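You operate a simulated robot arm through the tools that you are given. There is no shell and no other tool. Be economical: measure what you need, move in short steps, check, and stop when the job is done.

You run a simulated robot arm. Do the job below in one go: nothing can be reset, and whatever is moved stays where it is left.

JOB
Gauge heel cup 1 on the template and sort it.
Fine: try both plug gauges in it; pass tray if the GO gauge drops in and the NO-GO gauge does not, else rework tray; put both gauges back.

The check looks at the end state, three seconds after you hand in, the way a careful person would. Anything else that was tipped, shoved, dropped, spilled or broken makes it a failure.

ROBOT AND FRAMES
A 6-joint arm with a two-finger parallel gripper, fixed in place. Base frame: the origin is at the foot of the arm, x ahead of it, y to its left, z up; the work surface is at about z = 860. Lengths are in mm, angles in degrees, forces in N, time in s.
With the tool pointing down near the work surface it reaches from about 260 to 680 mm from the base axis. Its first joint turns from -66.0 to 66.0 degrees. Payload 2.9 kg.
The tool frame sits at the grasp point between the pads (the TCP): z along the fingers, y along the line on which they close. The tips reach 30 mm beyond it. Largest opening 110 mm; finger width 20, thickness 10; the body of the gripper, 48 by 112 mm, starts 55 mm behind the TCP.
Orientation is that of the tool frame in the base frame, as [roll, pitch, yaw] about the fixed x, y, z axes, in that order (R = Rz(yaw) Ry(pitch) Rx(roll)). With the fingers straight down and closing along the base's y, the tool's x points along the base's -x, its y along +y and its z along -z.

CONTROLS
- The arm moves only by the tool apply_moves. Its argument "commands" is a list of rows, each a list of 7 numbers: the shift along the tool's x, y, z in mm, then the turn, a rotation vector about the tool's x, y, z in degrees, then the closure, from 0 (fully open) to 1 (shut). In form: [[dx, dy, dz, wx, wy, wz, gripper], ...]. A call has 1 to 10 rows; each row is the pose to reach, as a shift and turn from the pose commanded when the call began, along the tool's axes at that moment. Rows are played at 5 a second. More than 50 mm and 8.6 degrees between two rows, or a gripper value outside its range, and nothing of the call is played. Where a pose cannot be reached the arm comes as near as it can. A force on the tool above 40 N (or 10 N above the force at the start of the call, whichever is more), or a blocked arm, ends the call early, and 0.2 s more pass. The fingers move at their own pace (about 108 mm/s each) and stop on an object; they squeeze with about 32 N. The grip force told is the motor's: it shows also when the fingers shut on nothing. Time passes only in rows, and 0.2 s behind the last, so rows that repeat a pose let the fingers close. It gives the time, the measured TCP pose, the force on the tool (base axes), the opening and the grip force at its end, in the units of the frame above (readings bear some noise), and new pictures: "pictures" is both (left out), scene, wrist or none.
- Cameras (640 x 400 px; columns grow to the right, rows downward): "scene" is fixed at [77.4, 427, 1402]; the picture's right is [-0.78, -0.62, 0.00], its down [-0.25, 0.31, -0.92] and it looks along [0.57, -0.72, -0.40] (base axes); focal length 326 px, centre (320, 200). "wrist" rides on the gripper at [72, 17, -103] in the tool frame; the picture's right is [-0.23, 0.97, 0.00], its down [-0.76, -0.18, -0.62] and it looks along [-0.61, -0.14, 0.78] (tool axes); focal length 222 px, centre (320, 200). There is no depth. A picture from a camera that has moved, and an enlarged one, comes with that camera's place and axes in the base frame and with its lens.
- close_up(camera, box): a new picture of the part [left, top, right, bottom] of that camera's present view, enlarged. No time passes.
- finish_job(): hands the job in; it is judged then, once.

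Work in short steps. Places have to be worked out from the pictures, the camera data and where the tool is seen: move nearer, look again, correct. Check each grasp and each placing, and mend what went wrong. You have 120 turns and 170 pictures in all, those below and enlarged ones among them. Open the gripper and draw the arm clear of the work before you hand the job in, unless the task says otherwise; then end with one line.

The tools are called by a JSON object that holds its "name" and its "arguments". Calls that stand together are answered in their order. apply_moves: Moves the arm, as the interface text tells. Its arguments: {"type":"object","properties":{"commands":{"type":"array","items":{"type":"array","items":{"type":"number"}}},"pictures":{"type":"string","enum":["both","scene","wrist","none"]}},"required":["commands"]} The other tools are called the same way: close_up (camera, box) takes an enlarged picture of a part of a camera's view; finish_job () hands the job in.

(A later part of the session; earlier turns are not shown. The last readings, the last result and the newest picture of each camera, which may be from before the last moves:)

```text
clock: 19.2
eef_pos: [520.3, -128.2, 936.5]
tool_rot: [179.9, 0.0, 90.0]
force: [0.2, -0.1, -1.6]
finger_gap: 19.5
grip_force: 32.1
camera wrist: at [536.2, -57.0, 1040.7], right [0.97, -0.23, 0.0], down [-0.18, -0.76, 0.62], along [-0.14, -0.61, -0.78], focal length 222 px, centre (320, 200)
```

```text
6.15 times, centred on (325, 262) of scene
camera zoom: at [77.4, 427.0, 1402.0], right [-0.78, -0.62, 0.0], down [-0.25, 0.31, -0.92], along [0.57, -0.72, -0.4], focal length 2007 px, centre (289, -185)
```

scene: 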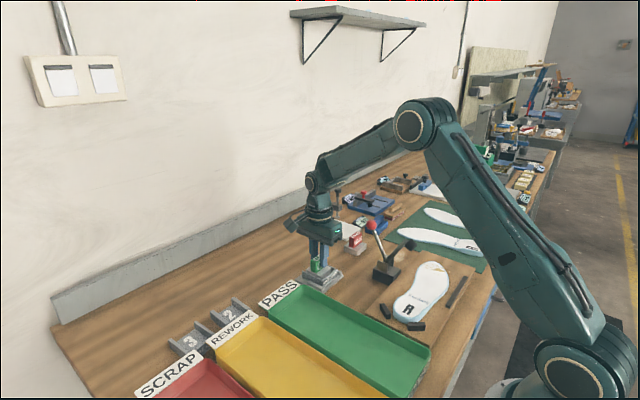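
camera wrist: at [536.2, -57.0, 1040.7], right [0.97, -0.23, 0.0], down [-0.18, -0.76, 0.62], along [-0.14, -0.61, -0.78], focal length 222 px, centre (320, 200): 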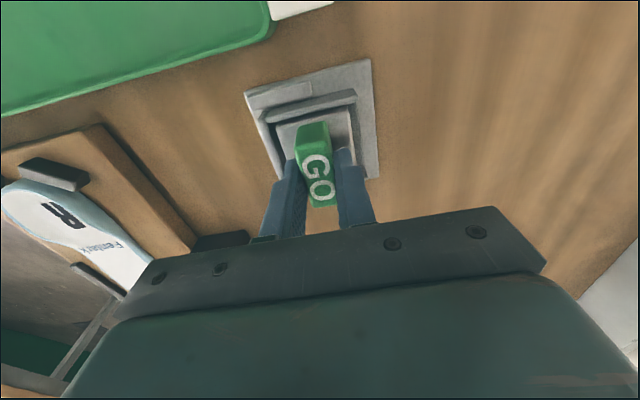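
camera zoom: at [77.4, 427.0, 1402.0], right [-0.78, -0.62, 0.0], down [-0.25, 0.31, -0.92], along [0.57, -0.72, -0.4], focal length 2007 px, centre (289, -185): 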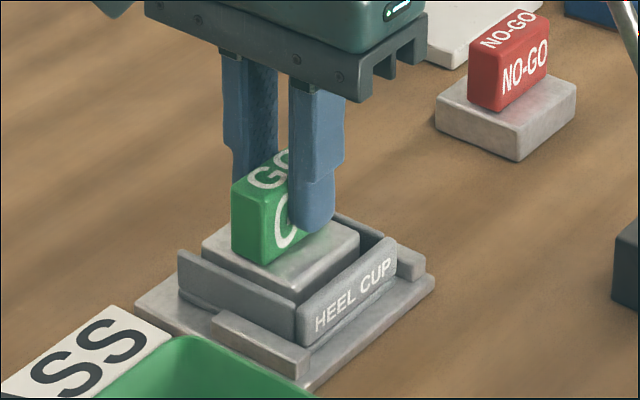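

The GO plug is entering with no contact force. Continue in small steps until the floor.

{"name": "apply_moves", "arguments": {"commands": [[0, 0, 2, 0, 0, 0, 0.9], [0, 0, 3.5, 0, 0, 0, 0.9], [0, 0, 4.5, 0, 0, 0, 0.9], [0, 0, 4.5, 0, 0, 0, 0.9]], "pictures": "none"}}

```text
clock: 20.2
eef_pos: [519.1, -129.4, 934.2]
tool_rot: [180.0, 0.0, 90.1]
force: [-2.0, -0.1, 7.6]
finger_gap: 19.2
grip_force: 32.2
```

Stopped on the cup floor (plug bottom ≈873, walls' top ≈892). Confirm with a picture.

{"name": "close_up", "arguments": {"camera": "scene", "box": [290, 235, 350, 290]}}

{"name": "close_up", "arguments": {"camera": "wrist", "box": [240, 80, 390, 200]}}

```text
7.27 times, centred on (320, 262) of scene
camera zoom: at [77.2, 427.1, 1402.0], right [-0.78, -0.62, 0.0], down [-0.25, 0.31, -0.92], along [0.57, -0.72, -0.4], focal length 2371 px, centre (320, -254)
```

zoom: 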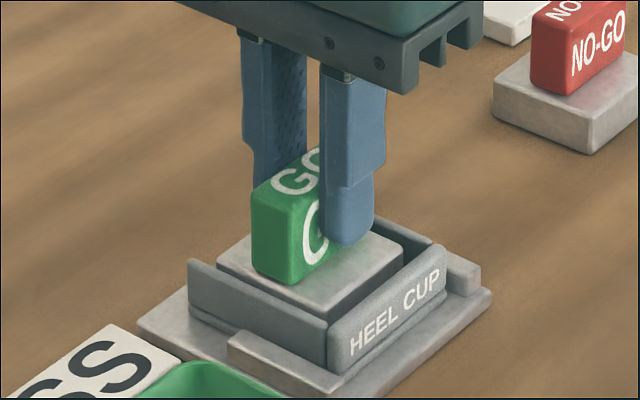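

```text
3.33 times, centred on (315, 140) of wrist
camera zoom: at [536.1, -57.3, 1037.2], right [0.97, -0.23, 0.0], down [-0.18, -0.76, 0.62], along [-0.14, -0.61, -0.78], focal length 740 px, centre (337, 400)
```

zoom: 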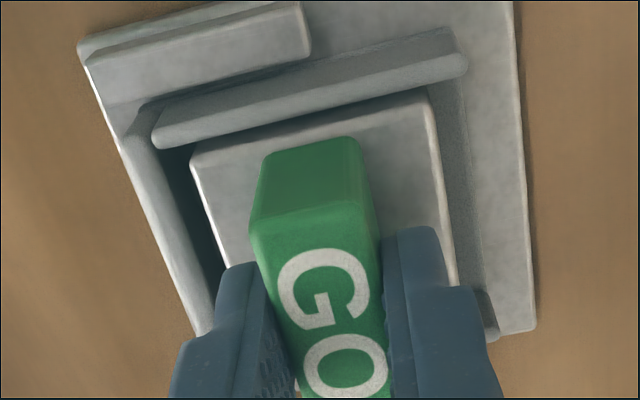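

GO drops in fully. Lift it out, carry it back over its original spot.

{"name": "apply_moves", "arguments": {"commands": [[0, 0, -10, 0, 0, 0, 0.9], [0, 0, -25, 0, 0, 0, 0.9], [0, 0, -48, 0, 0, 0, 0.9], [-24, 0, -48, 0, 0, 0, 0.9], [-49, 1, -48, 0, 0, 0, 0.9], [-73, 2, -48, 0, 0, 0, 0.9], [-97.5, 2, -48, 0, 0, 0, 0.9], [-97.5, 2, -28, 0, 0, 0, 0.9], [-97.5, 2, -8, 0, 0, 0, 0.9], [-97.5, 2, -8, 0, 0, 0, 0.9]]}}

{"name": "close_up", "arguments": {"camera": "scene", "box": [295, 225, 375, 290]}}

```text
clock: 22.4
eef_pos: [521.3, -228.0, 941.0]
tool_rot: [-180.0, 0.0, 90.0]
force: [-0.3, -0.3, -1.5]
finger_gap: 19.3
grip_force: 32.0
camera wrist: at [538.3, -155.1, 1044.1], right [0.97, -0.23, 0.0], down [-0.18, -0.76, 0.62], along [-0.14, -0.61, -0.78], focal length 222 px, centre (320, 200)
```

scene: 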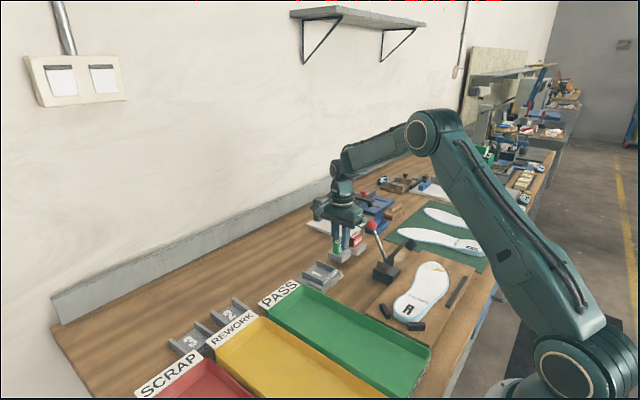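
wrist: 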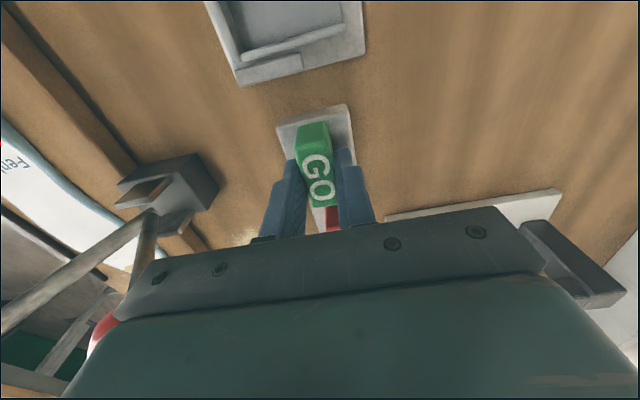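

```text
6.15 times, centred on (335, 258) of scene
camera zoom: at [77.4, 427.0, 1402.0], right [-0.78, -0.62, 0.0], down [-0.25, 0.31, -0.92], along [0.57, -0.72, -0.4], focal length 2007 px, centre (228, -154)
```

zoom: 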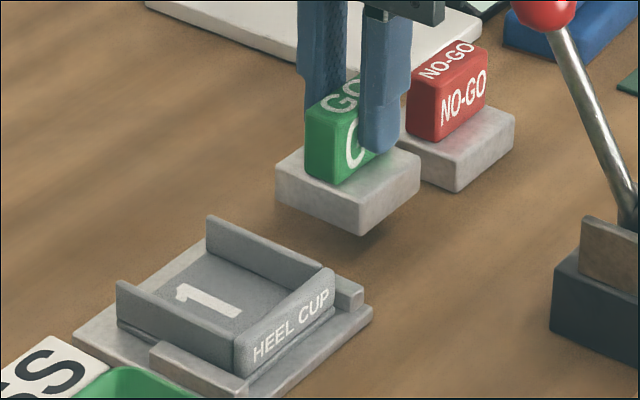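

Lower GO to its original height with small last steps.

{"name": "apply_moves", "arguments": {"commands": [[0, 0, 10, 0, 0, 0, 0.9], [0, 0, 16, 0, 0, 0, 0.9], [0, 0, 18, 0, 0, 0, 0.9], [0, 0, 19.5, 0, 0, 0, 0.9], [0, 0, 19.5, 0, 0, 0, 0.9]], "pictures": "none"}}

```text
clock: 23.6
eef_pos: [522.3, -226.1, 922.2]
tool_rot: [-179.9, 0.0, 90.0]
force: [0.1, -0.3, -1.8]
finger_gap: 19.3
grip_force: 31.6
```

Still carrying its weight; step down finely to touch.

{"name": "apply_moves", "arguments": {"commands": [[0, 0, 0.7, 0, 0, 0, 0.9], [0, 0, 0.7, 0, 0, 0, 0.9]], "pictures": "none"}}

{"name": "apply_moves", "arguments": {"commands": [[0, 0, 0.7, 0, 0, 0, 0.9], [0, 0, 0.7, 0, 0, 0, 0.9]], "pictures": "scene"}}

{"name": "close_up", "arguments": {"camera": "scene", "box": [310, 225, 375, 275]}}

```text
clock: 24.2
eef_pos: [521.6, -225.7, 920.4]
tool_rot: [-180.0, -0.1, 90.1]
force: [-0.4, -0.2, 2.0]
finger_gap: 19.4
grip_force: 31.7
```

```text
clock: 24.8
eef_pos: [521.2, -227.0, 921.2]
tool_rot: [180.0, 0.1, 90.1]
force: [-1.3, 1.1, 8.8]
finger_gap: 19.4
grip_force: 31.9
```

scene: 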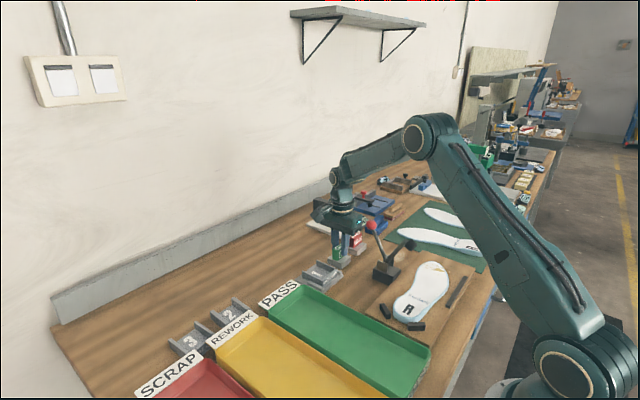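

```text
8.00 times, centred on (342, 250) of scene
camera zoom: at [77.2, 427.1, 1402.0], right [-0.78, -0.62, 0.0], down [-0.25, 0.31, -0.92], along [0.57, -0.72, -0.4], focal length 2609 px, centre (140, -200)
```

zoom: 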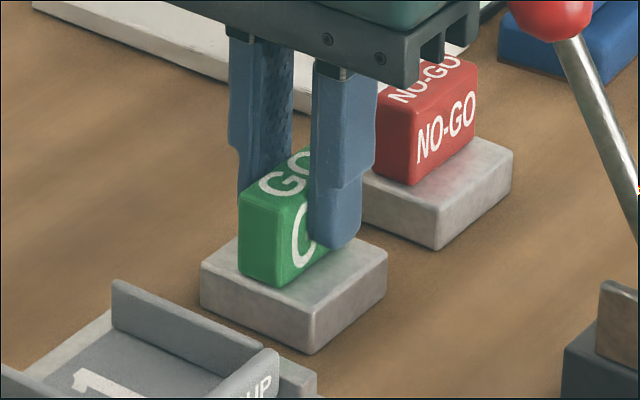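

Touching down at its former place. Ease, release, lift and shift 86 mm toward NO‑GO.

{"name": "apply_moves", "arguments": {"commands": [[0, 0, -1, 0, 0, 0, 0.8], [0, 0, -1, 0, 0, 0, 0.55], [0, 0, -1, 0, 0, 0, 0.55], [0, 0, -20, 0, 0, 0, 0.55], [0, 0, -60, 0, 0, 0, 0.55], [0, 0, -80, 0, 0, 0, 0.55], [-40, 0, -80, 0, 0, 0, 0.55], [-86, 0, -80, 0, 0, 0, 0.55], [-86, 0, -80, 0, 0, 0, 0.55]]}}

{"name": "close_up", "arguments": {"camera": "wrist", "box": [250, 60, 390, 160]}}

```text
clock: 26.8
eef_pos: [522.3, -313.3, 999.9]
tool_rot: [-180.0, 0.0, 90.1]
force: [0.6, 0.1, 0.2]
finger_gap: 49.4
grip_force: 0.0
camera wrist: at [538.5, -241.7, 1103.2], right [0.97, -0.23, 0.0], down [-0.18, -0.76, 0.62], along [-0.14, -0.61, -0.78], focal length 222 px, centre (320, 200)
```

scene: 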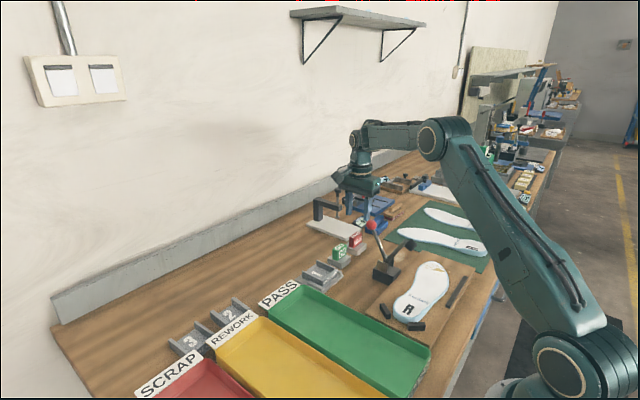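
wrist: 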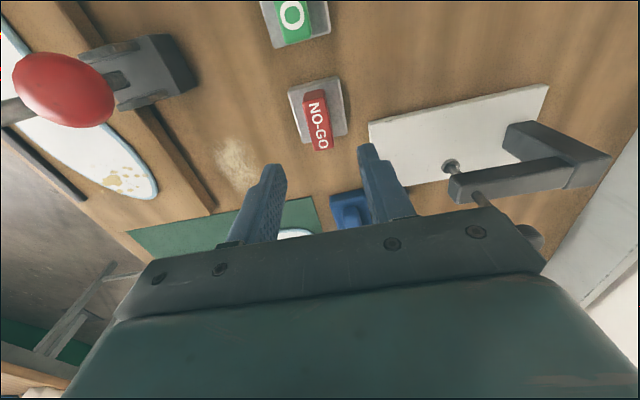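

```text
4.00 times, centred on (320, 110) of wrist
camera zoom: at [538.5, -241.7, 1103.2], right [0.97, -0.23, 0.0], down [-0.18, -0.76, 0.62], along [-0.14, -0.61, -0.78], focal length 888 px, centre (320, 560)
```

zoom: 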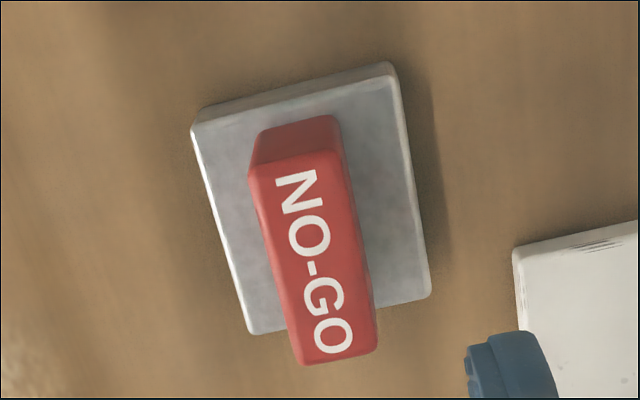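

NO‑GO centre ≈ (522,−312). Descend to the same grasp height and grip.

{"name": "apply_moves", "arguments": {"commands": [[1, 0, 35, 0, 0, 0, 0.55], [1, 0, 60, 0, 0, 0, 0.55], [1, 0, 78.5, 0, 0, 0, 0.55], [1, 0, 78.5, 0, 0, 0, 0.55], [1, 0, 78.5, 0, 0, 0, 0.75], [1, 0, 78.5, 0, 0, 0, 0.9], [1, 0, 78.5, 0, 0, 0, 0.9], [1, 0, 78.5, 0, 0, 0, 0.9]]}}

{"name": "close_up", "arguments": {"camera": "scene", "box": [310, 195, 400, 270]}}

```text
clock: 28.6
eef_pos: [522.9, -311.3, 921.6]
tool_rot: [-179.9, 0.0, 90.0]
force: [-0.2, -0.3, 0.0]
finger_gap: 19.4
grip_force: 31.6
camera wrist: at [538.3, -239.6, 1024.9], right [0.97, -0.23, 0.0], down [-0.18, -0.76, 0.62], along [-0.14, -0.61, -0.78], focal length 222 px, centre (320, 200)
```

scene: 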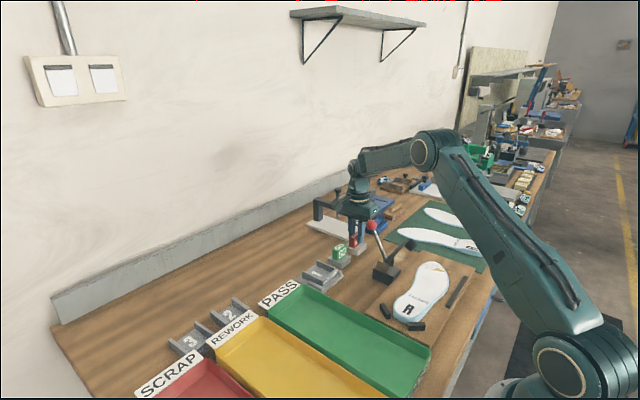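
wrist: 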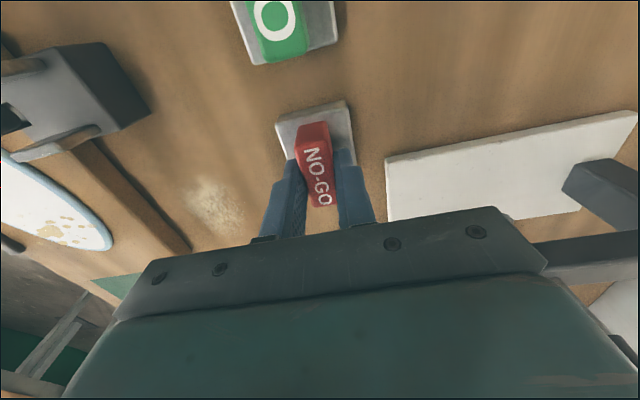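

```text
5.33 times, centred on (355, 232) of scene
camera zoom: at [77.4, 427.0, 1402.0], right [-0.78, -0.62, 0.0], down [-0.25, 0.31, -0.92], along [0.57, -0.72, -0.4], focal length 1739 px, centre (133, 27)
```

zoom: 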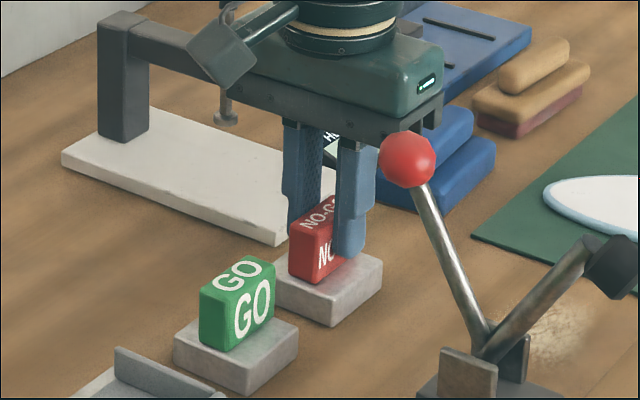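

NO‑GO gripped. Lift 85 mm and carry over to the cup.

{"name": "apply_moves", "arguments": {"commands": [[0, 0, -10, 0, 0, 0, 0.9], [0, 0, -45, 0, 0, 0, 0.9], [0, 0, -85, 0, 0, 0, 0.9], [45, 0, -85, 0, 0, 0, 0.9], [90, -1, -85, 0, 0, 0, 0.9], [135, -2, -85, 0, 0, 0, 0.9], [183.5, -2, -85, 0, 0, 0, 0.9], [183.5, -2, -50, 0, 0, 0, 0.9], [183.5, -2, -36, 0, 0, 0, 0.9], [183.5, -2, -36, 0, 0, 0, 0.9]]}}

{"name": "close_up", "arguments": {"camera": "wrist", "box": [230, 70, 420, 220]}}

{"name": "close_up", "arguments": {"camera": "scene", "box": [290, 240, 350, 290]}}

```text
clock: 30.8
eef_pos: [518.8, -128.0, 957.0]
tool_rot: [-180.0, -0.1, 90.0]
force: [0.2, -1.3, -1.4]
finger_gap: 19.4
grip_force: 32.4
camera wrist: at [535.7, -56.1, 1059.9], right [0.97, -0.23, 0.0], down [-0.18, -0.76, 0.62], along [-0.14, -0.61, -0.78], focal length 222 px, centre (320, 200)
```

scene: 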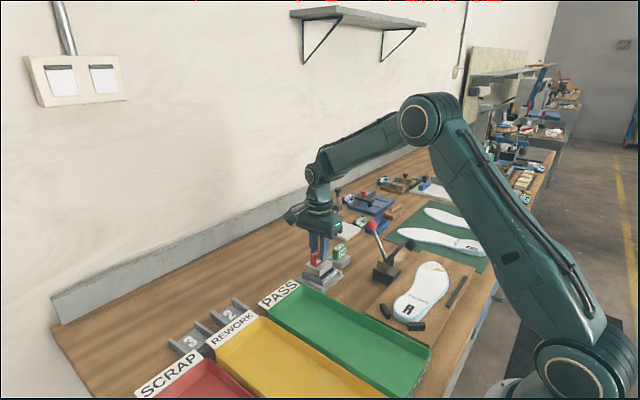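
wrist: 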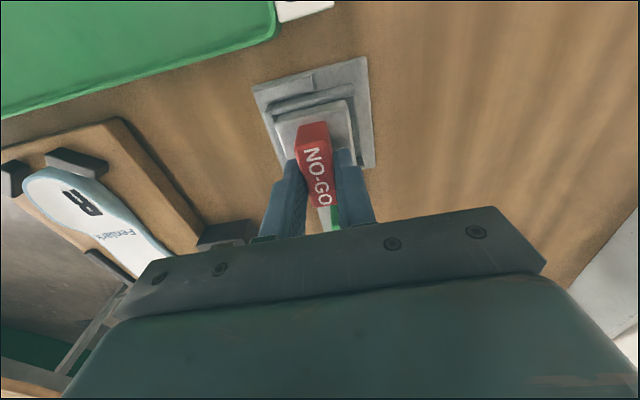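

```text
2.67 times, centred on (325, 145) of wrist
camera zoom: at [535.7, -56.1, 1059.9], right [0.97, -0.23, 0.0], down [-0.18, -0.76, 0.62], along [-0.14, -0.61, -0.78], focal length 592 px, centre (307, 347)
```

zoom: 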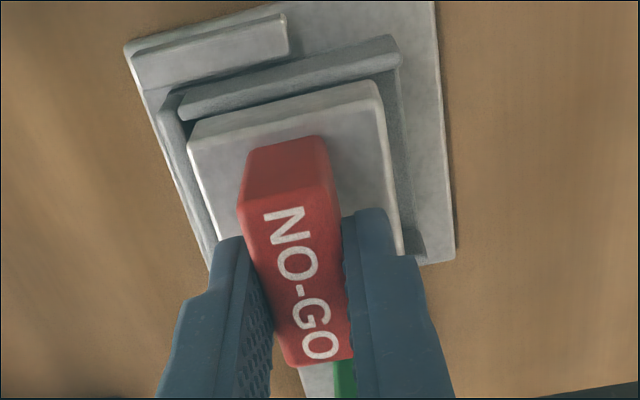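

```text
8.00 times, centred on (320, 265) of scene
camera zoom: at [77.4, 427.0, 1402.0], right [-0.78, -0.62, 0.0], down [-0.25, 0.31, -0.92], along [0.57, -0.72, -0.4], focal length 2609 px, centre (320, -320)
```

zoom: 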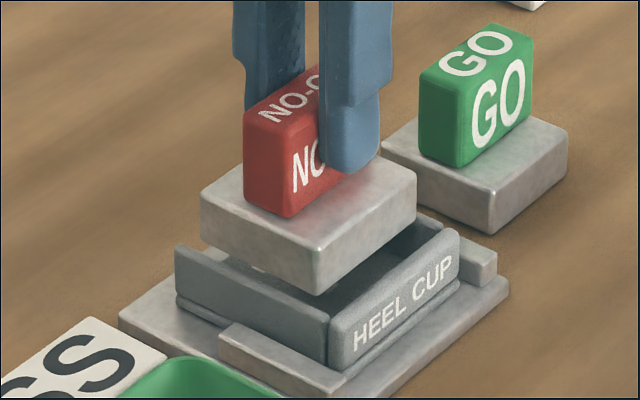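

Plug bottom ≈896, just above the wall tops (892). Lower in small steps and watch force.

{"name": "apply_moves", "arguments": {"commands": [[0, 0, 2, 0, 0, 0, 0.9], [0, 0, 3.5, 0, 0, 0, 0.9], [0, 0, 5, 0, 0, 0, 0.9], [0, 0, 5, 0, 0, 0, 0.9]]}}

{"name": "close_up", "arguments": {"camera": "scene", "box": [290, 240, 350, 290]}}

{"name": "close_up", "arguments": {"camera": "wrist", "box": [250, 70, 390, 170]}}

```text
clock: 31.8
eef_pos: [519.8, -129.0, 953.9]
tool_rot: [179.9, 0.0, 90.1]
force: [-1.3, 0.1, 7.7]
finger_gap: 19.0
grip_force: 33.1
camera wrist: at [536.0, -56.4, 1056.6], right [0.97, -0.23, 0.0], down [-0.18, -0.76, 0.62], along [-0.14, -0.61, -0.78], focal length 222 px, centre (320, 200)
```

scene: 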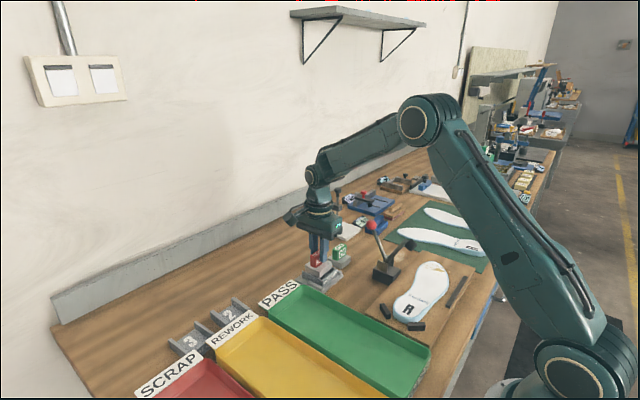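
wrist: 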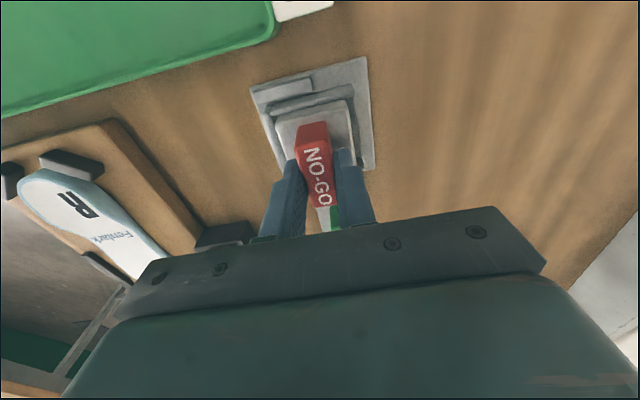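

```text
8.00 times, centred on (320, 265) of scene
camera zoom: at [77.3, 427.1, 1402.0], right [-0.78, -0.62, 0.0], down [-0.25, 0.31, -0.92], along [0.57, -0.72, -0.4], focal length 2609 px, centre (320, -320)
```

zoom: 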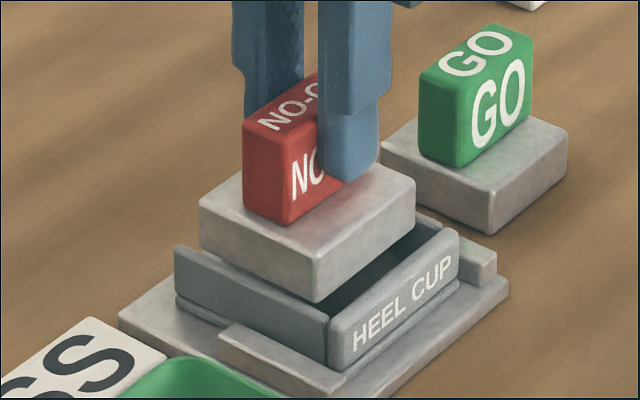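

```text
4.00 times, centred on (320, 120) of wrist
camera zoom: at [536.0, -56.4, 1056.6], right [0.97, -0.23, 0.0], down [-0.18, -0.76, 0.62], along [-0.14, -0.61, -0.78], focal length 888 px, centre (320, 520)
```

zoom: 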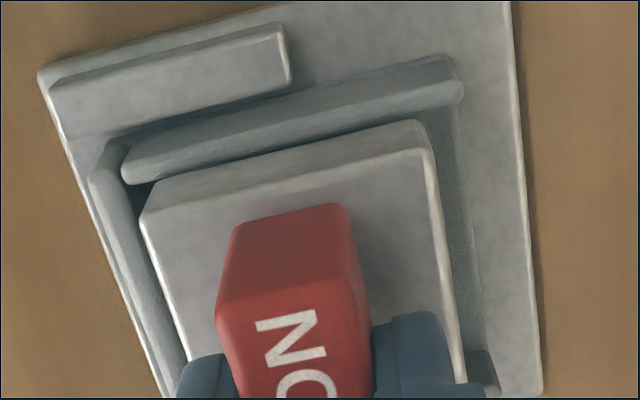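

It stops at the wall tops (7.7 N). The +y side shows ~1.5 mm gap, so this may be misalignment on the −y wall; I must test fairly by shifting +1.2 mm in y and retrying.

{"name": "apply_moves", "arguments": {"commands": [[0, 0, -3, 0, 0, 0, 0.9], [1.2, 0, -3, 0, 0, 0, 0.9], [1.2, 0, -1, 0, 0, 0, 0.9], [1.2, 0, 0, 0, 0, 0, 0.9], [1.2, 0, 0, 0, 0, 0, 0.9]], "pictures": "none"}}

{"name": "close_up", "arguments": {"camera": "wrist", "box": [250, 70, 390, 170]}}

```text
clock: 33.0
eef_pos: [519.4, -126.3, 954.4]
tool_rot: [179.9, 0.0, 90.1]
force: [-1.3, 0.8, 6.7]
finger_gap: 19.4
grip_force: 31.7
```

```text
4.00 times, centred on (320, 120) of wrist
camera zoom: at [536.2, -55.1, 1056.6], right [0.97, -0.23, 0.0], down [-0.18, -0.76, 0.62], along [-0.14, -0.61, -0.78], focal length 888 px, centre (320, 520)
```

zoom: 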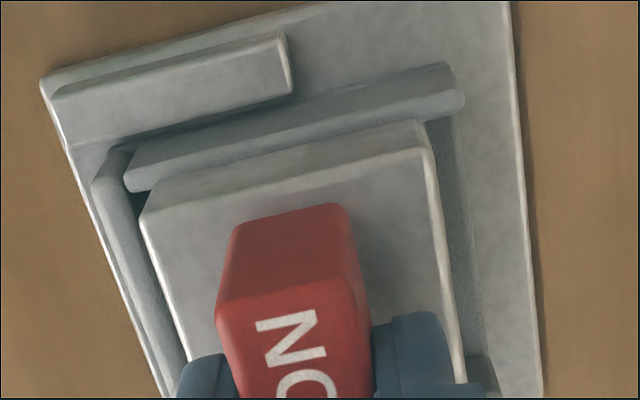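

Still blocked at the same height. Try intermediate and other offsets to be sure.

{"name": "apply_moves", "arguments": {"commands": [[0, 0, -2, 0, 0, 0, 0.9], [-0.6, 0, -2, 0, 0, 0, 0.9], [-0.6, 0, 0, 0, 0, 0, 0.9], [-0.6, 0, 0.3, 0, 0, 0, 0.9], [-0.6, 0, 0.3, 0, 0, 0, 0.9]], "pictures": "none"}}

{"name": "apply_moves", "arguments": {"commands": [[0, 0, -2, 0, 0, 0, 0.9], [-1.6, 0, -2, 0, 0, 0, 0.9], [-1.6, 0, -0.3, 0, 0, 0, 0.9], [-1.6, 0, 0, 0, 0, 0, 0.9], [-1.6, 0, 0, 0, 0, 0, 0.9]], "pictures": "none"}}

{"name": "close_up", "arguments": {"camera": "scene", "box": [298, 245, 346, 285]}}

{"name": "close_up", "arguments": {"camera": "wrist", "box": [250, 70, 390, 170]}}

```text
clock: 34.2
eef_pos: [520.4, -128.3, 953.0]
tool_rot: [179.8, 0.0, 90.1]
force: [-0.3, 0.5, 8.2]
finger_gap: 19.1
grip_force: 32.1
```

```text
clock: 35.4
eef_pos: [519.4, -129.9, 952.9]
tool_rot: [179.9, 0.0, 90.0]
force: [-2.7, 0.0, 9.0]
finger_gap: 19.3
grip_force: 32.3
```

```text
10.00 times, centred on (322, 265) of scene
camera zoom: at [77.2, 427.0, 1402.0], right [-0.78, -0.62, 0.0], down [-0.25, 0.31, -0.92], along [0.57, -0.72, -0.4], focal length 3261 px, centre (300, -450)
```

zoom: 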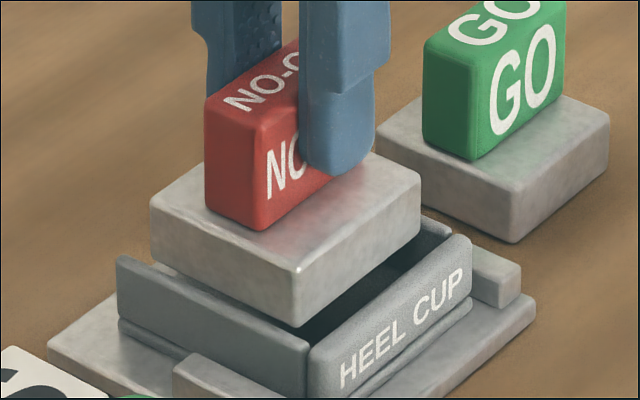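

```text
4.00 times, centred on (320, 120) of wrist
camera zoom: at [536.1, -57.3, 1056.5], right [0.97, -0.23, 0.0], down [-0.18, -0.76, 0.62], along [-0.14, -0.61, -0.78], focal length 888 px, centre (320, 520)
```

zoom: 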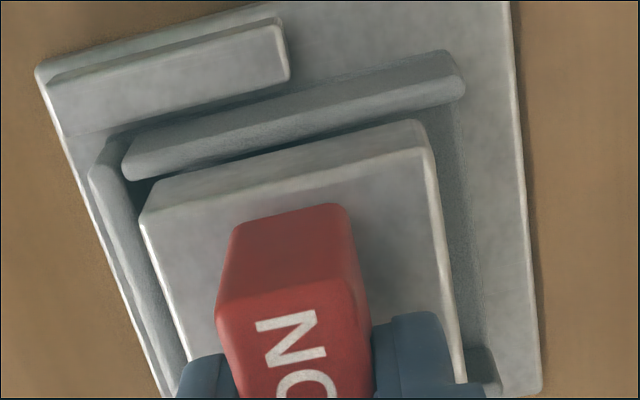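

All blocked so far with the contact at the wall tops. I do a light-pressure sweep in y (0.4 mm steps) to be certain it finds no place to drop in.

{"name": "apply_moves", "arguments": {"commands": [[0.4, 0, 0, 0, 0, 0, 0.9], [0.8, 0, 0, 0, 0, 0, 0.9], [1.2, 0, 0, 0, 0, 0, 0.9], [1.6, 0, 0, 0, 0, 0, 0.9]], "pictures": "none"}}

{"name": "apply_moves", "arguments": {"commands": [[0.4, 0, 0, 0, 0, 0, 0.9], [0.8, 0, 0, 0, 0, 0, 0.9], [1.2, 0, 0, 0, 0, 0, 0.9], [1.6, 0, 0, 0, 0, 0, 0.9]], "pictures": "none"}}

{"name": "close_up", "arguments": {"camera": "wrist", "box": [250, 70, 390, 170]}}

{"name": "close_up", "arguments": {"camera": "scene", "box": [298, 245, 346, 285]}}

```text
clock: 36.4
eef_pos: [518.7, -128.2, 953.6]
tool_rot: [179.8, 0.0, 90.0]
force: [1.1, -3.2, 13.9]
finger_gap: 19.6
grip_force: 32.1
```

```text
clock: 37.4
eef_pos: [518.9, -126.5, 952.8]
tool_rot: [179.9, 0.1, 90.1]
force: [0.2, -1.7, 20.6]
finger_gap: 19.4
grip_force: 31.6
```

```text
4.00 times, centred on (320, 120) of wrist
camera zoom: at [535.8, -53.9, 1056.3], right [0.97, -0.23, 0.0], down [-0.18, -0.76, 0.62], along [-0.14, -0.61, -0.78], focal length 888 px, centre (320, 520)
```

zoom: 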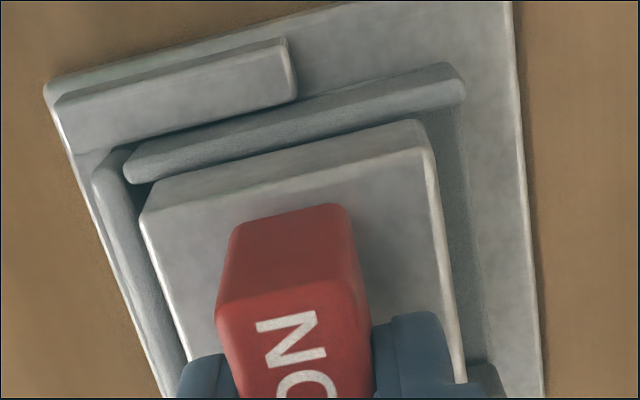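

```text
10.00 times, centred on (322, 265) of scene
camera zoom: at [77.1, 427.0, 1402.0], right [-0.78, -0.62, 0.0], down [-0.25, 0.31, -0.92], along [0.57, -0.72, -0.4], focal length 3261 px, centre (300, -450)
```

zoom: 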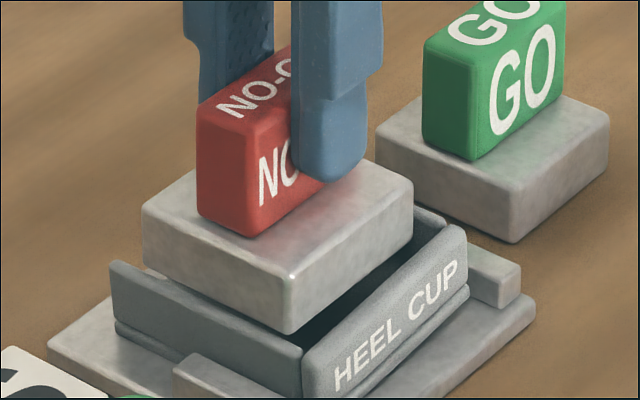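

The cup got dragged a couple of mm with it, so the sweep isn't a fair search. I lift the plug clear and look at the relative alignment again.

{"name": "apply_moves", "arguments": {"commands": [[0, 0, -2, 0, 0, 0, 0.9], [0, 0, -20, 0, 0, 0, 0.9], [0, 0, -40, 0, 0, 0, 0.9], [-25, 0, -40, 0, 0, 0, 0.9], [-50, 0, -40, 0, 0, 0, 0.9], [-80, 0, -40, 0, 0, 0, 0.9], [-80, 0, -40, 0, 0, 0, 0.9]]}}

{"name": "close_up", "arguments": {"camera": "wrist", "box": [210, 0, 370, 100]}}

{"name": "close_up", "arguments": {"camera": "scene", "box": [298, 255, 346, 293]}}

```text
clock: 39.0
eef_pos: [518.7, -207.4, 992.7]
tool_rot: [180.0, 0.0, 90.1]
force: [-0.4, 0.0, -1.1]
finger_gap: 19.5
grip_force: 32.0
camera wrist: at [536.6, -134.6, 1096.1], right [0.97, -0.23, 0.0], down [-0.18, -0.76, 0.62], along [-0.14, -0.61, -0.78], focal length 222 px, centre (320, 200)
```

scene: 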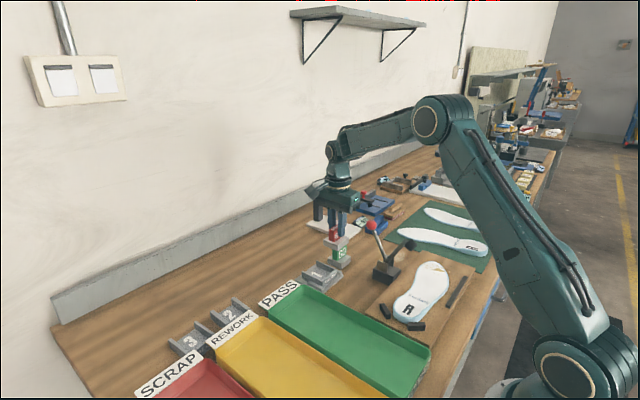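
wrist: 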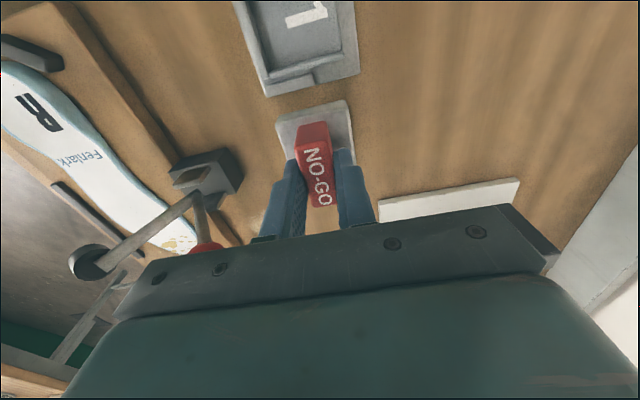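

```text
4.00 times, centred on (290, 50) of wrist
camera zoom: at [536.6, -134.6, 1096.1], right [0.97, -0.23, 0.0], down [-0.18, -0.76, 0.62], along [-0.14, -0.61, -0.78], focal length 888 px, centre (440, 800)
```

zoom: 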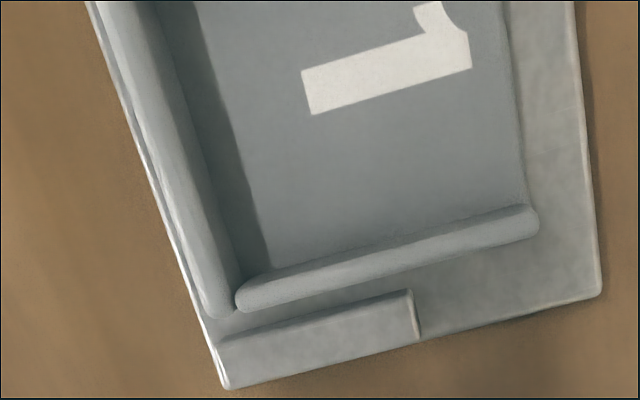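

```text
10.53 times, centred on (322, 274) of scene
camera zoom: at [77.4, 427.0, 1402.0], right [-0.78, -0.62, 0.0], down [-0.25, 0.31, -0.92], along [0.57, -0.72, -0.4], focal length 3432 px, centre (299, -579)
```

zoom: 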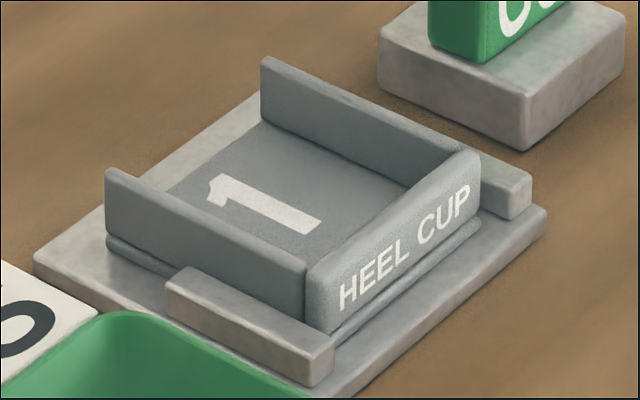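

The −y wall looks ~5–6 mm thick and NO‑GO never entered at any of several offsets while GO did easily. I return NO‑GO to its place, then verify wall thickness by pinching it.

{"name": "apply_moves", "arguments": {"commands": [[-35, 1, 0, 0, 0, 0, 0.9], [-70, 2, 0, 0, 0, 0, 0.9], [-105.7, 2, 0, 0, 0, 0, 0.9], [-105.7, 2, 30, 0, 0, 0, 0.9], [-105.7, 2, 58, 0, 0, 0, 0.9], [-105.7, 2, 66, 0, 0, 0, 0.9], [-105.7, 2, 66, 0, 0, 0, 0.9]]}}

{"name": "close_up", "arguments": {"camera": "scene", "box": [315, 215, 385, 270]}}

```text
clock: 40.6
eef_pos: [520.1, -310.3, 926.5]
tool_rot: [-179.9, 0.0, 89.9]
force: [-0.3, 0.3, -1.0]
finger_gap: 19.5
grip_force: 32.3
camera wrist: at [537.8, -239.8, 1029.4], right [0.97, -0.23, 0.0], down [-0.18, -0.76, 0.62], along [-0.14, -0.61, -0.78], focal length 222 px, centre (320, 200)
```

scene: 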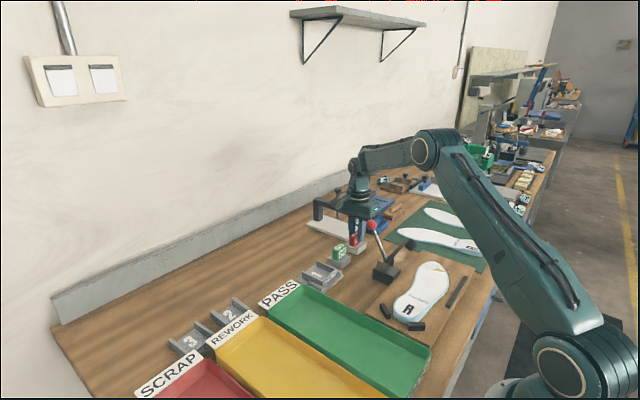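
wrist: 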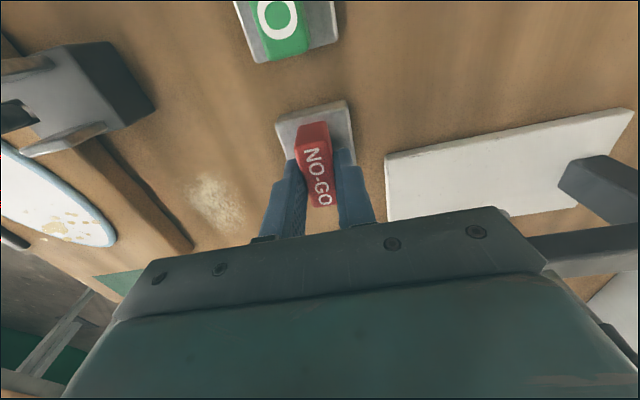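

```text
7.27 times, centred on (350, 242) of scene
camera zoom: at [77.4, 427.0, 1402.0], right [-0.78, -0.62, 0.0], down [-0.25, 0.31, -0.92], along [0.57, -0.72, -0.4], focal length 2371 px, centre (102, -109)
```

zoom: 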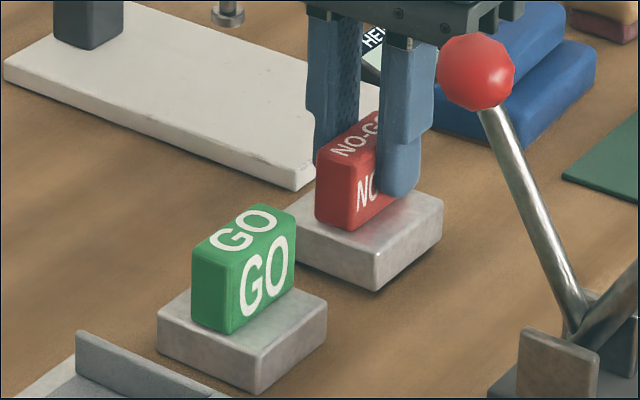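

Lower finely to touch down.

{"name": "apply_moves", "arguments": {"commands": [[0, 0, 2.5, 0, 0, 0, 0.9], [0, 0, 4, 0, 0, 0, 0.9], [0, 0, 4.7, 0, 0, 0, 0.9]], "pictures": "none"}}

{"name": "apply_moves", "arguments": {"commands": [[0, 0, 0.8, 0, 0, 0, 0.9], [0, 0, 0.8, 0, 0, 0, 0.9]], "pictures": "none"}}

```text
clock: 41.4
eef_pos: [522.5, -311.1, 922.5]
tool_rot: [-180.0, 0.1, 89.9]
force: [-0.5, 0.0, -2.7]
finger_gap: 19.2
grip_force: 31.5
```

```text
clock: 42.0
eef_pos: [522.9, -311.7, 921.1]
tool_rot: [-180.0, 0.0, 90.0]
force: [-0.9, 1.7, 3.6]
finger_gap: 19.4
grip_force: 32.1
```

Touching (3.6 N). Release, then lift.

{"name": "apply_moves", "arguments": {"commands": [[0, 0, -0.4, 0, 0, 0, 0.8], [0, 0, -0.4, 0, 0, 0, 0.55], [0, 0, -0.4, 0, 0, 0, 0.55], [0, 0, -20, 0, 0, 0, 0.55], [0, 0, -60, 0, 0, 0, 0.55], [0, 0, -100, 0, 0, 0, 0.55], [0, 0, -120, 0, 0, 0, 0.55], [45, 0, -120, 0, 0, 0, 0.55], [90, 0, -120, 0, 0, 0, 0.55], [90, 0, -120, 0, 0, 0, 0.55]]}}

{"name": "close_up", "arguments": {"camera": "wrist", "box": [250, 0, 410, 150]}}

{"name": "close_up", "arguments": {"camera": "scene", "box": [300, 220, 390, 290]}}

```text
clock: 44.2
eef_pos: [520.2, -220.6, 1041.6]
tool_rot: [-180.0, 0.0, 90.0]
force: [0.6, -0.5, -0.8]
finger_gap: 49.6
grip_force: 0.2
camera wrist: at [538.5, -148.9, 1144.2], right [0.97, -0.23, 0.0], down [-0.18, -0.76, 0.62], along [-0.14, -0.61, -0.78], focal length 222 px, centre (320, 200)
```

scene: 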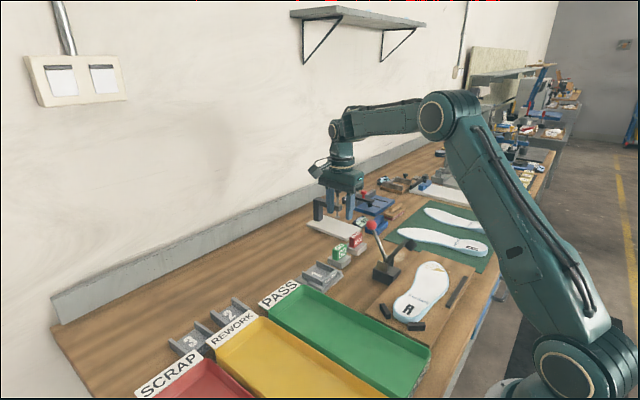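
wrist: 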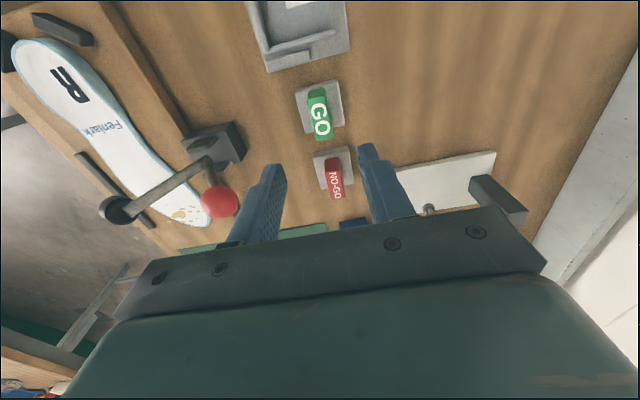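

```text
2.67 times, centred on (330, 75) of wrist
camera zoom: at [538.5, -148.9, 1144.2], right [0.97, -0.23, 0.0], down [-0.18, -0.76, 0.62], along [-0.14, -0.61, -0.78], focal length 592 px, centre (293, 533)
```

zoom: 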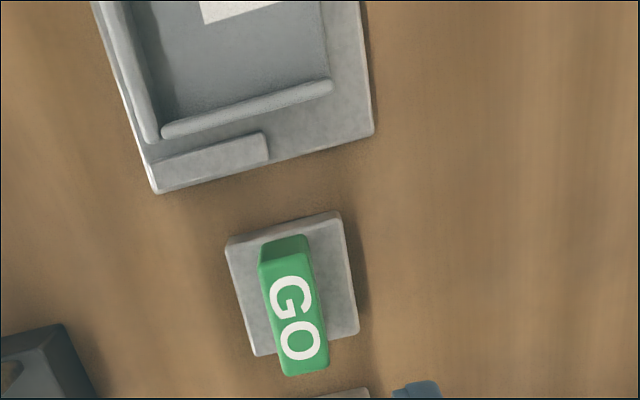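

```text
5.71 times, centred on (345, 255) of scene
camera zoom: at [77.4, 427.0, 1402.0], right [-0.78, -0.62, 0.0], down [-0.25, 0.31, -0.92], along [0.57, -0.72, -0.4], focal length 1863 px, centre (177, -114)
```

zoom: 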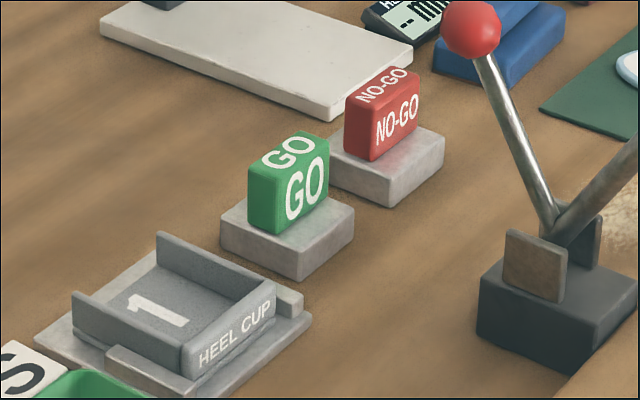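

Both gauges stand on their spots. Rotate back to closing along y and go above the cup.

{"name": "apply_moves", "arguments": {"commands": [[10, 0, 0, 0, 0, -8.5, 0.4], [20, 0, 0, 0, 0, -17, 0.4], [30, 0, 0, 0, 0, -25.5, 0.4], [40, 0, 0, 0, 0, -34, 0.4], [50, 0, 0, 0, 0, -42.5, 0.4], [60, 0, 0, 0, 0, -51, 0.4], [70, 0, 0, 0, 0, -59.5, 0.4], [80, 0, 0, 0, 0, -68, 0.4], [88, 0, 0, 0, 0, -76.5, 0.4], [92, 0, 0, 0, 0, -85, 0.4]], "pictures": "none"}}

{"name": "apply_moves", "arguments": {"commands": [[0, 0, 30, 0, 0, -5, 0.3], [0, 0, 60, 0, 0, -5, 0.3], [0, 0, 60, 0, 0, -5, 0.3]]}}

{"name": "close_up", "arguments": {"camera": "wrist", "box": [250, 40, 390, 160]}}

```text
clock: 46.4
eef_pos: [520.9, -128.9, 1040.5]
tool_rot: [-180.0, 0.1, 175.2]
force: [0.3, -0.5, 0.3]
finger_gap: 66.0
grip_force: 0.0
```

```text
clock: 47.2
eef_pos: [520.7, -129.3, 980.4]
tool_rot: [-180.0, 0.0, -179.9]
force: [-1.0, -0.4, -1.0]
finger_gap: 77.2
grip_force: 0.0
camera wrist: at [448.7, -113.1, 1084.0], right [0.23, 0.97, 0.0], down [0.76, -0.18, 0.62], along [0.61, -0.14, -0.78], focal length 222 px, centre (320, 200)
```

scene: 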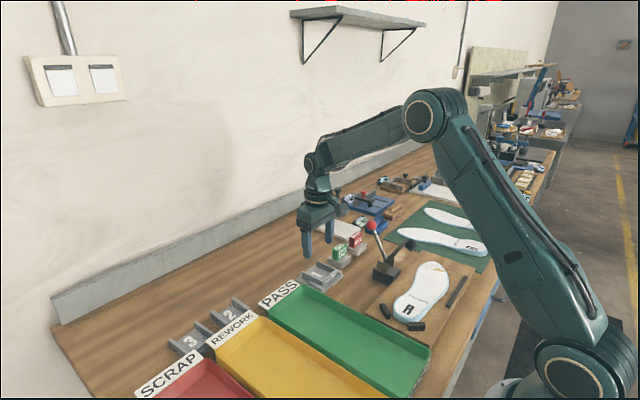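
wrist: 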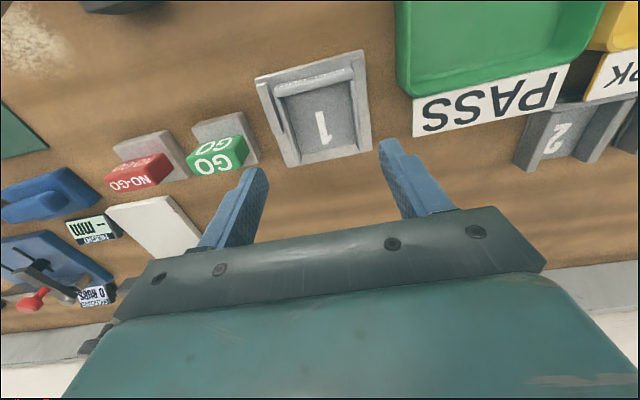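

```text
3.33 times, centred on (320, 100) of wrist
camera zoom: at [448.7, -113.1, 1084.0], right [0.23, 0.97, 0.0], down [0.76, -0.18, 0.62], along [0.61, -0.14, -0.78], focal length 740 px, centre (320, 533)
```

zoom: 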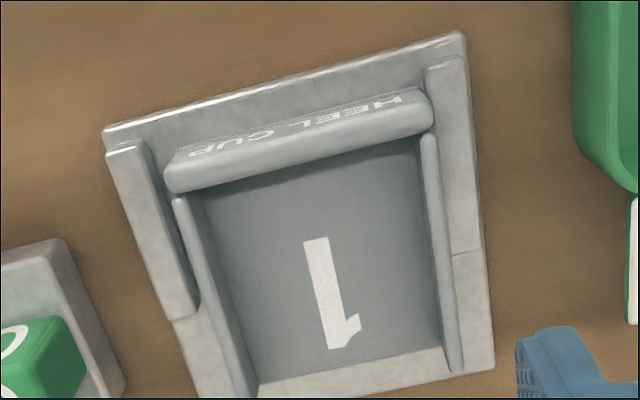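

Now pinch the +y wall of the cup to gauge its thickness (outer width is 64.5): TCP y≈−97.7, opening ~35 mm.

{"name": "apply_moves", "arguments": {"commands": [[-4, 15, 0, 0, 0, 0, 0.66], [-4, 31.5, 20, 0, 0, 0, 0.68], [-4, 31.5, 45, 0, 0, 0, 0.68], [-4, 31.5, 67, 0, 0, 0, 0.68], [-4, 31.5, 67, 0, 0, 0, 0.68], [-4, 31.5, 67, 0, 0, 0, 0.85], [-4, 31.5, 67, 0, 0, 0, 0.98], [-4, 31.5, 67, 0, 0, 0, 0.98], [-4, 31.5, 67, 0, 0, 0, 0.98]]}}

{"name": "close_up", "arguments": {"camera": "scene", "box": [290, 240, 360, 295]}}

```text
clock: 49.2
eef_pos: [525.7, -98.4, 912.4]
tool_rot: [179.9, 0.1, 179.9]
force: [0.9, -0.8, -0.8]
finger_gap: 3.4
grip_force: 32.1
camera wrist: at [453.0, -81.9, 1016.6], right [0.23, 0.97, 0.0], down [0.76, -0.18, 0.62], along [0.61, -0.14, -0.78], focal length 222 px, centre (320, 200)
```

scene: 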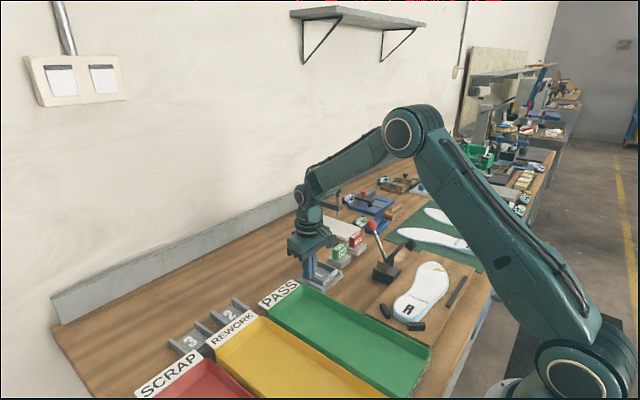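
wrist: 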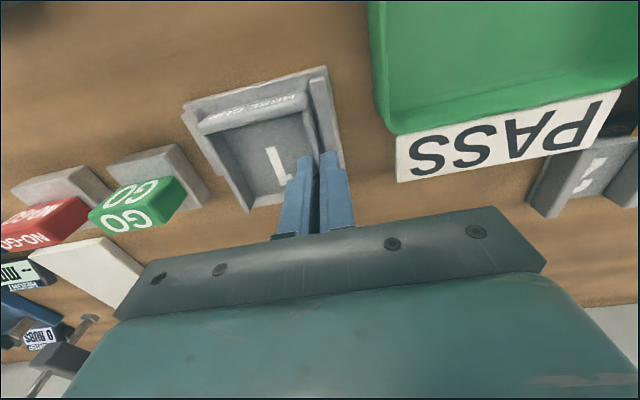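

```text
7.27 times, centred on (325, 268) of scene
camera zoom: at [77.4, 427.0, 1402.0], right [-0.78, -0.62, 0.0], down [-0.25, 0.31, -0.92], along [0.57, -0.72, -0.4], focal length 2371 px, centre (284, -291)
```

zoom: 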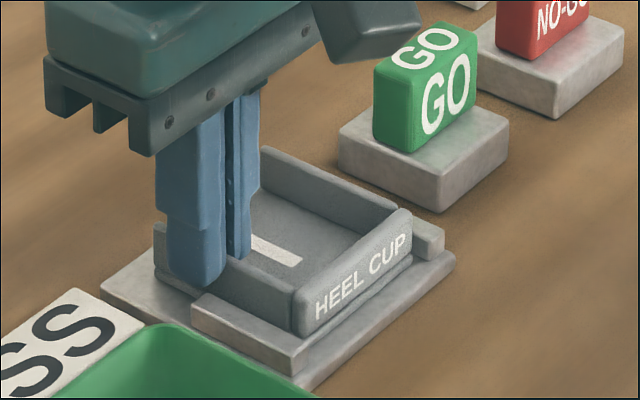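

The wall pinches at ≈3.4 mm, which would suggest a wider interior than expected — so the NO‑GO result deserves a careful, fair retest. First I re-grip the cup on both sides to centre it at a known y.

{"name": "apply_moves", "arguments": {"commands": [[0, 0, 0, 0, 0, 0, 0.85], [0, 0, 0, 0, 0, 0, 0.7], [0, 0, 0, 0, 0, 0, 0.7], [0, 0, -15, 0, 0, 0, 0.7], [0, 0, -35, 0, 0, 0, 0.5], [4, -31.2, -35, 0, 0, 0, 0.25], [4, -31.2, -35, 0, 0, 0, 0.25], [4, -31.2, -15, 0, 0, 0, 0.25], [4, -31.2, 0, 0, 0, 0, 0.25], [4, -31.2, 0, 0, 0, 0, 0.25]], "pictures": "wrist"}}

{"name": "apply_moves", "arguments": {"commands": [[0, 0, 0, 0, 0, 0, 0.38], [0, 0, 0, 0, 0, 0, 0.45], [0, 0, 0, 0, 0, 0, 0.45], [0, 0, 0, 0, 0, 0, 0.45]], "pictures": "none"}}

```text
clock: 51.4
eef_pos: [521.4, -129.8, 913.1]
tool_rot: [179.9, 0.0, 180.0]
force: [-0.3, -0.7, 0.0]
finger_gap: 82.6
grip_force: 0.1
camera wrist: at [449.0, -113.1, 1017.0], right [0.23, 0.97, 0.0], down [0.76, -0.18, 0.62], along [0.61, -0.14, -0.78], focal length 222 px, centre (320, 200)
```

wrist: 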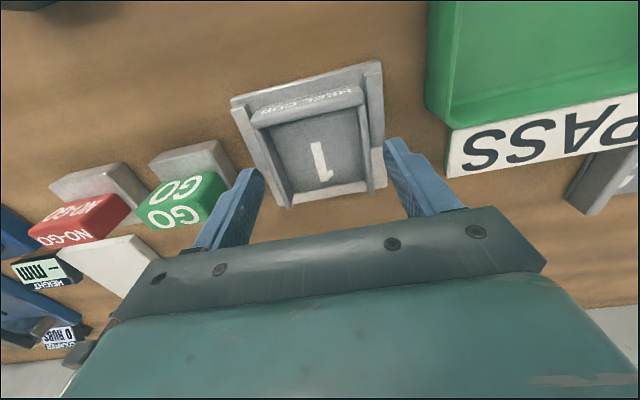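

```text
clock: 52.4
eef_pos: [520.4, -128.6, 913.3]
tool_rot: [-180.0, 0.0, 180.0]
force: [0.6, -1.0, 0.4]
finger_gap: 64.6
grip_force: 32.6
```

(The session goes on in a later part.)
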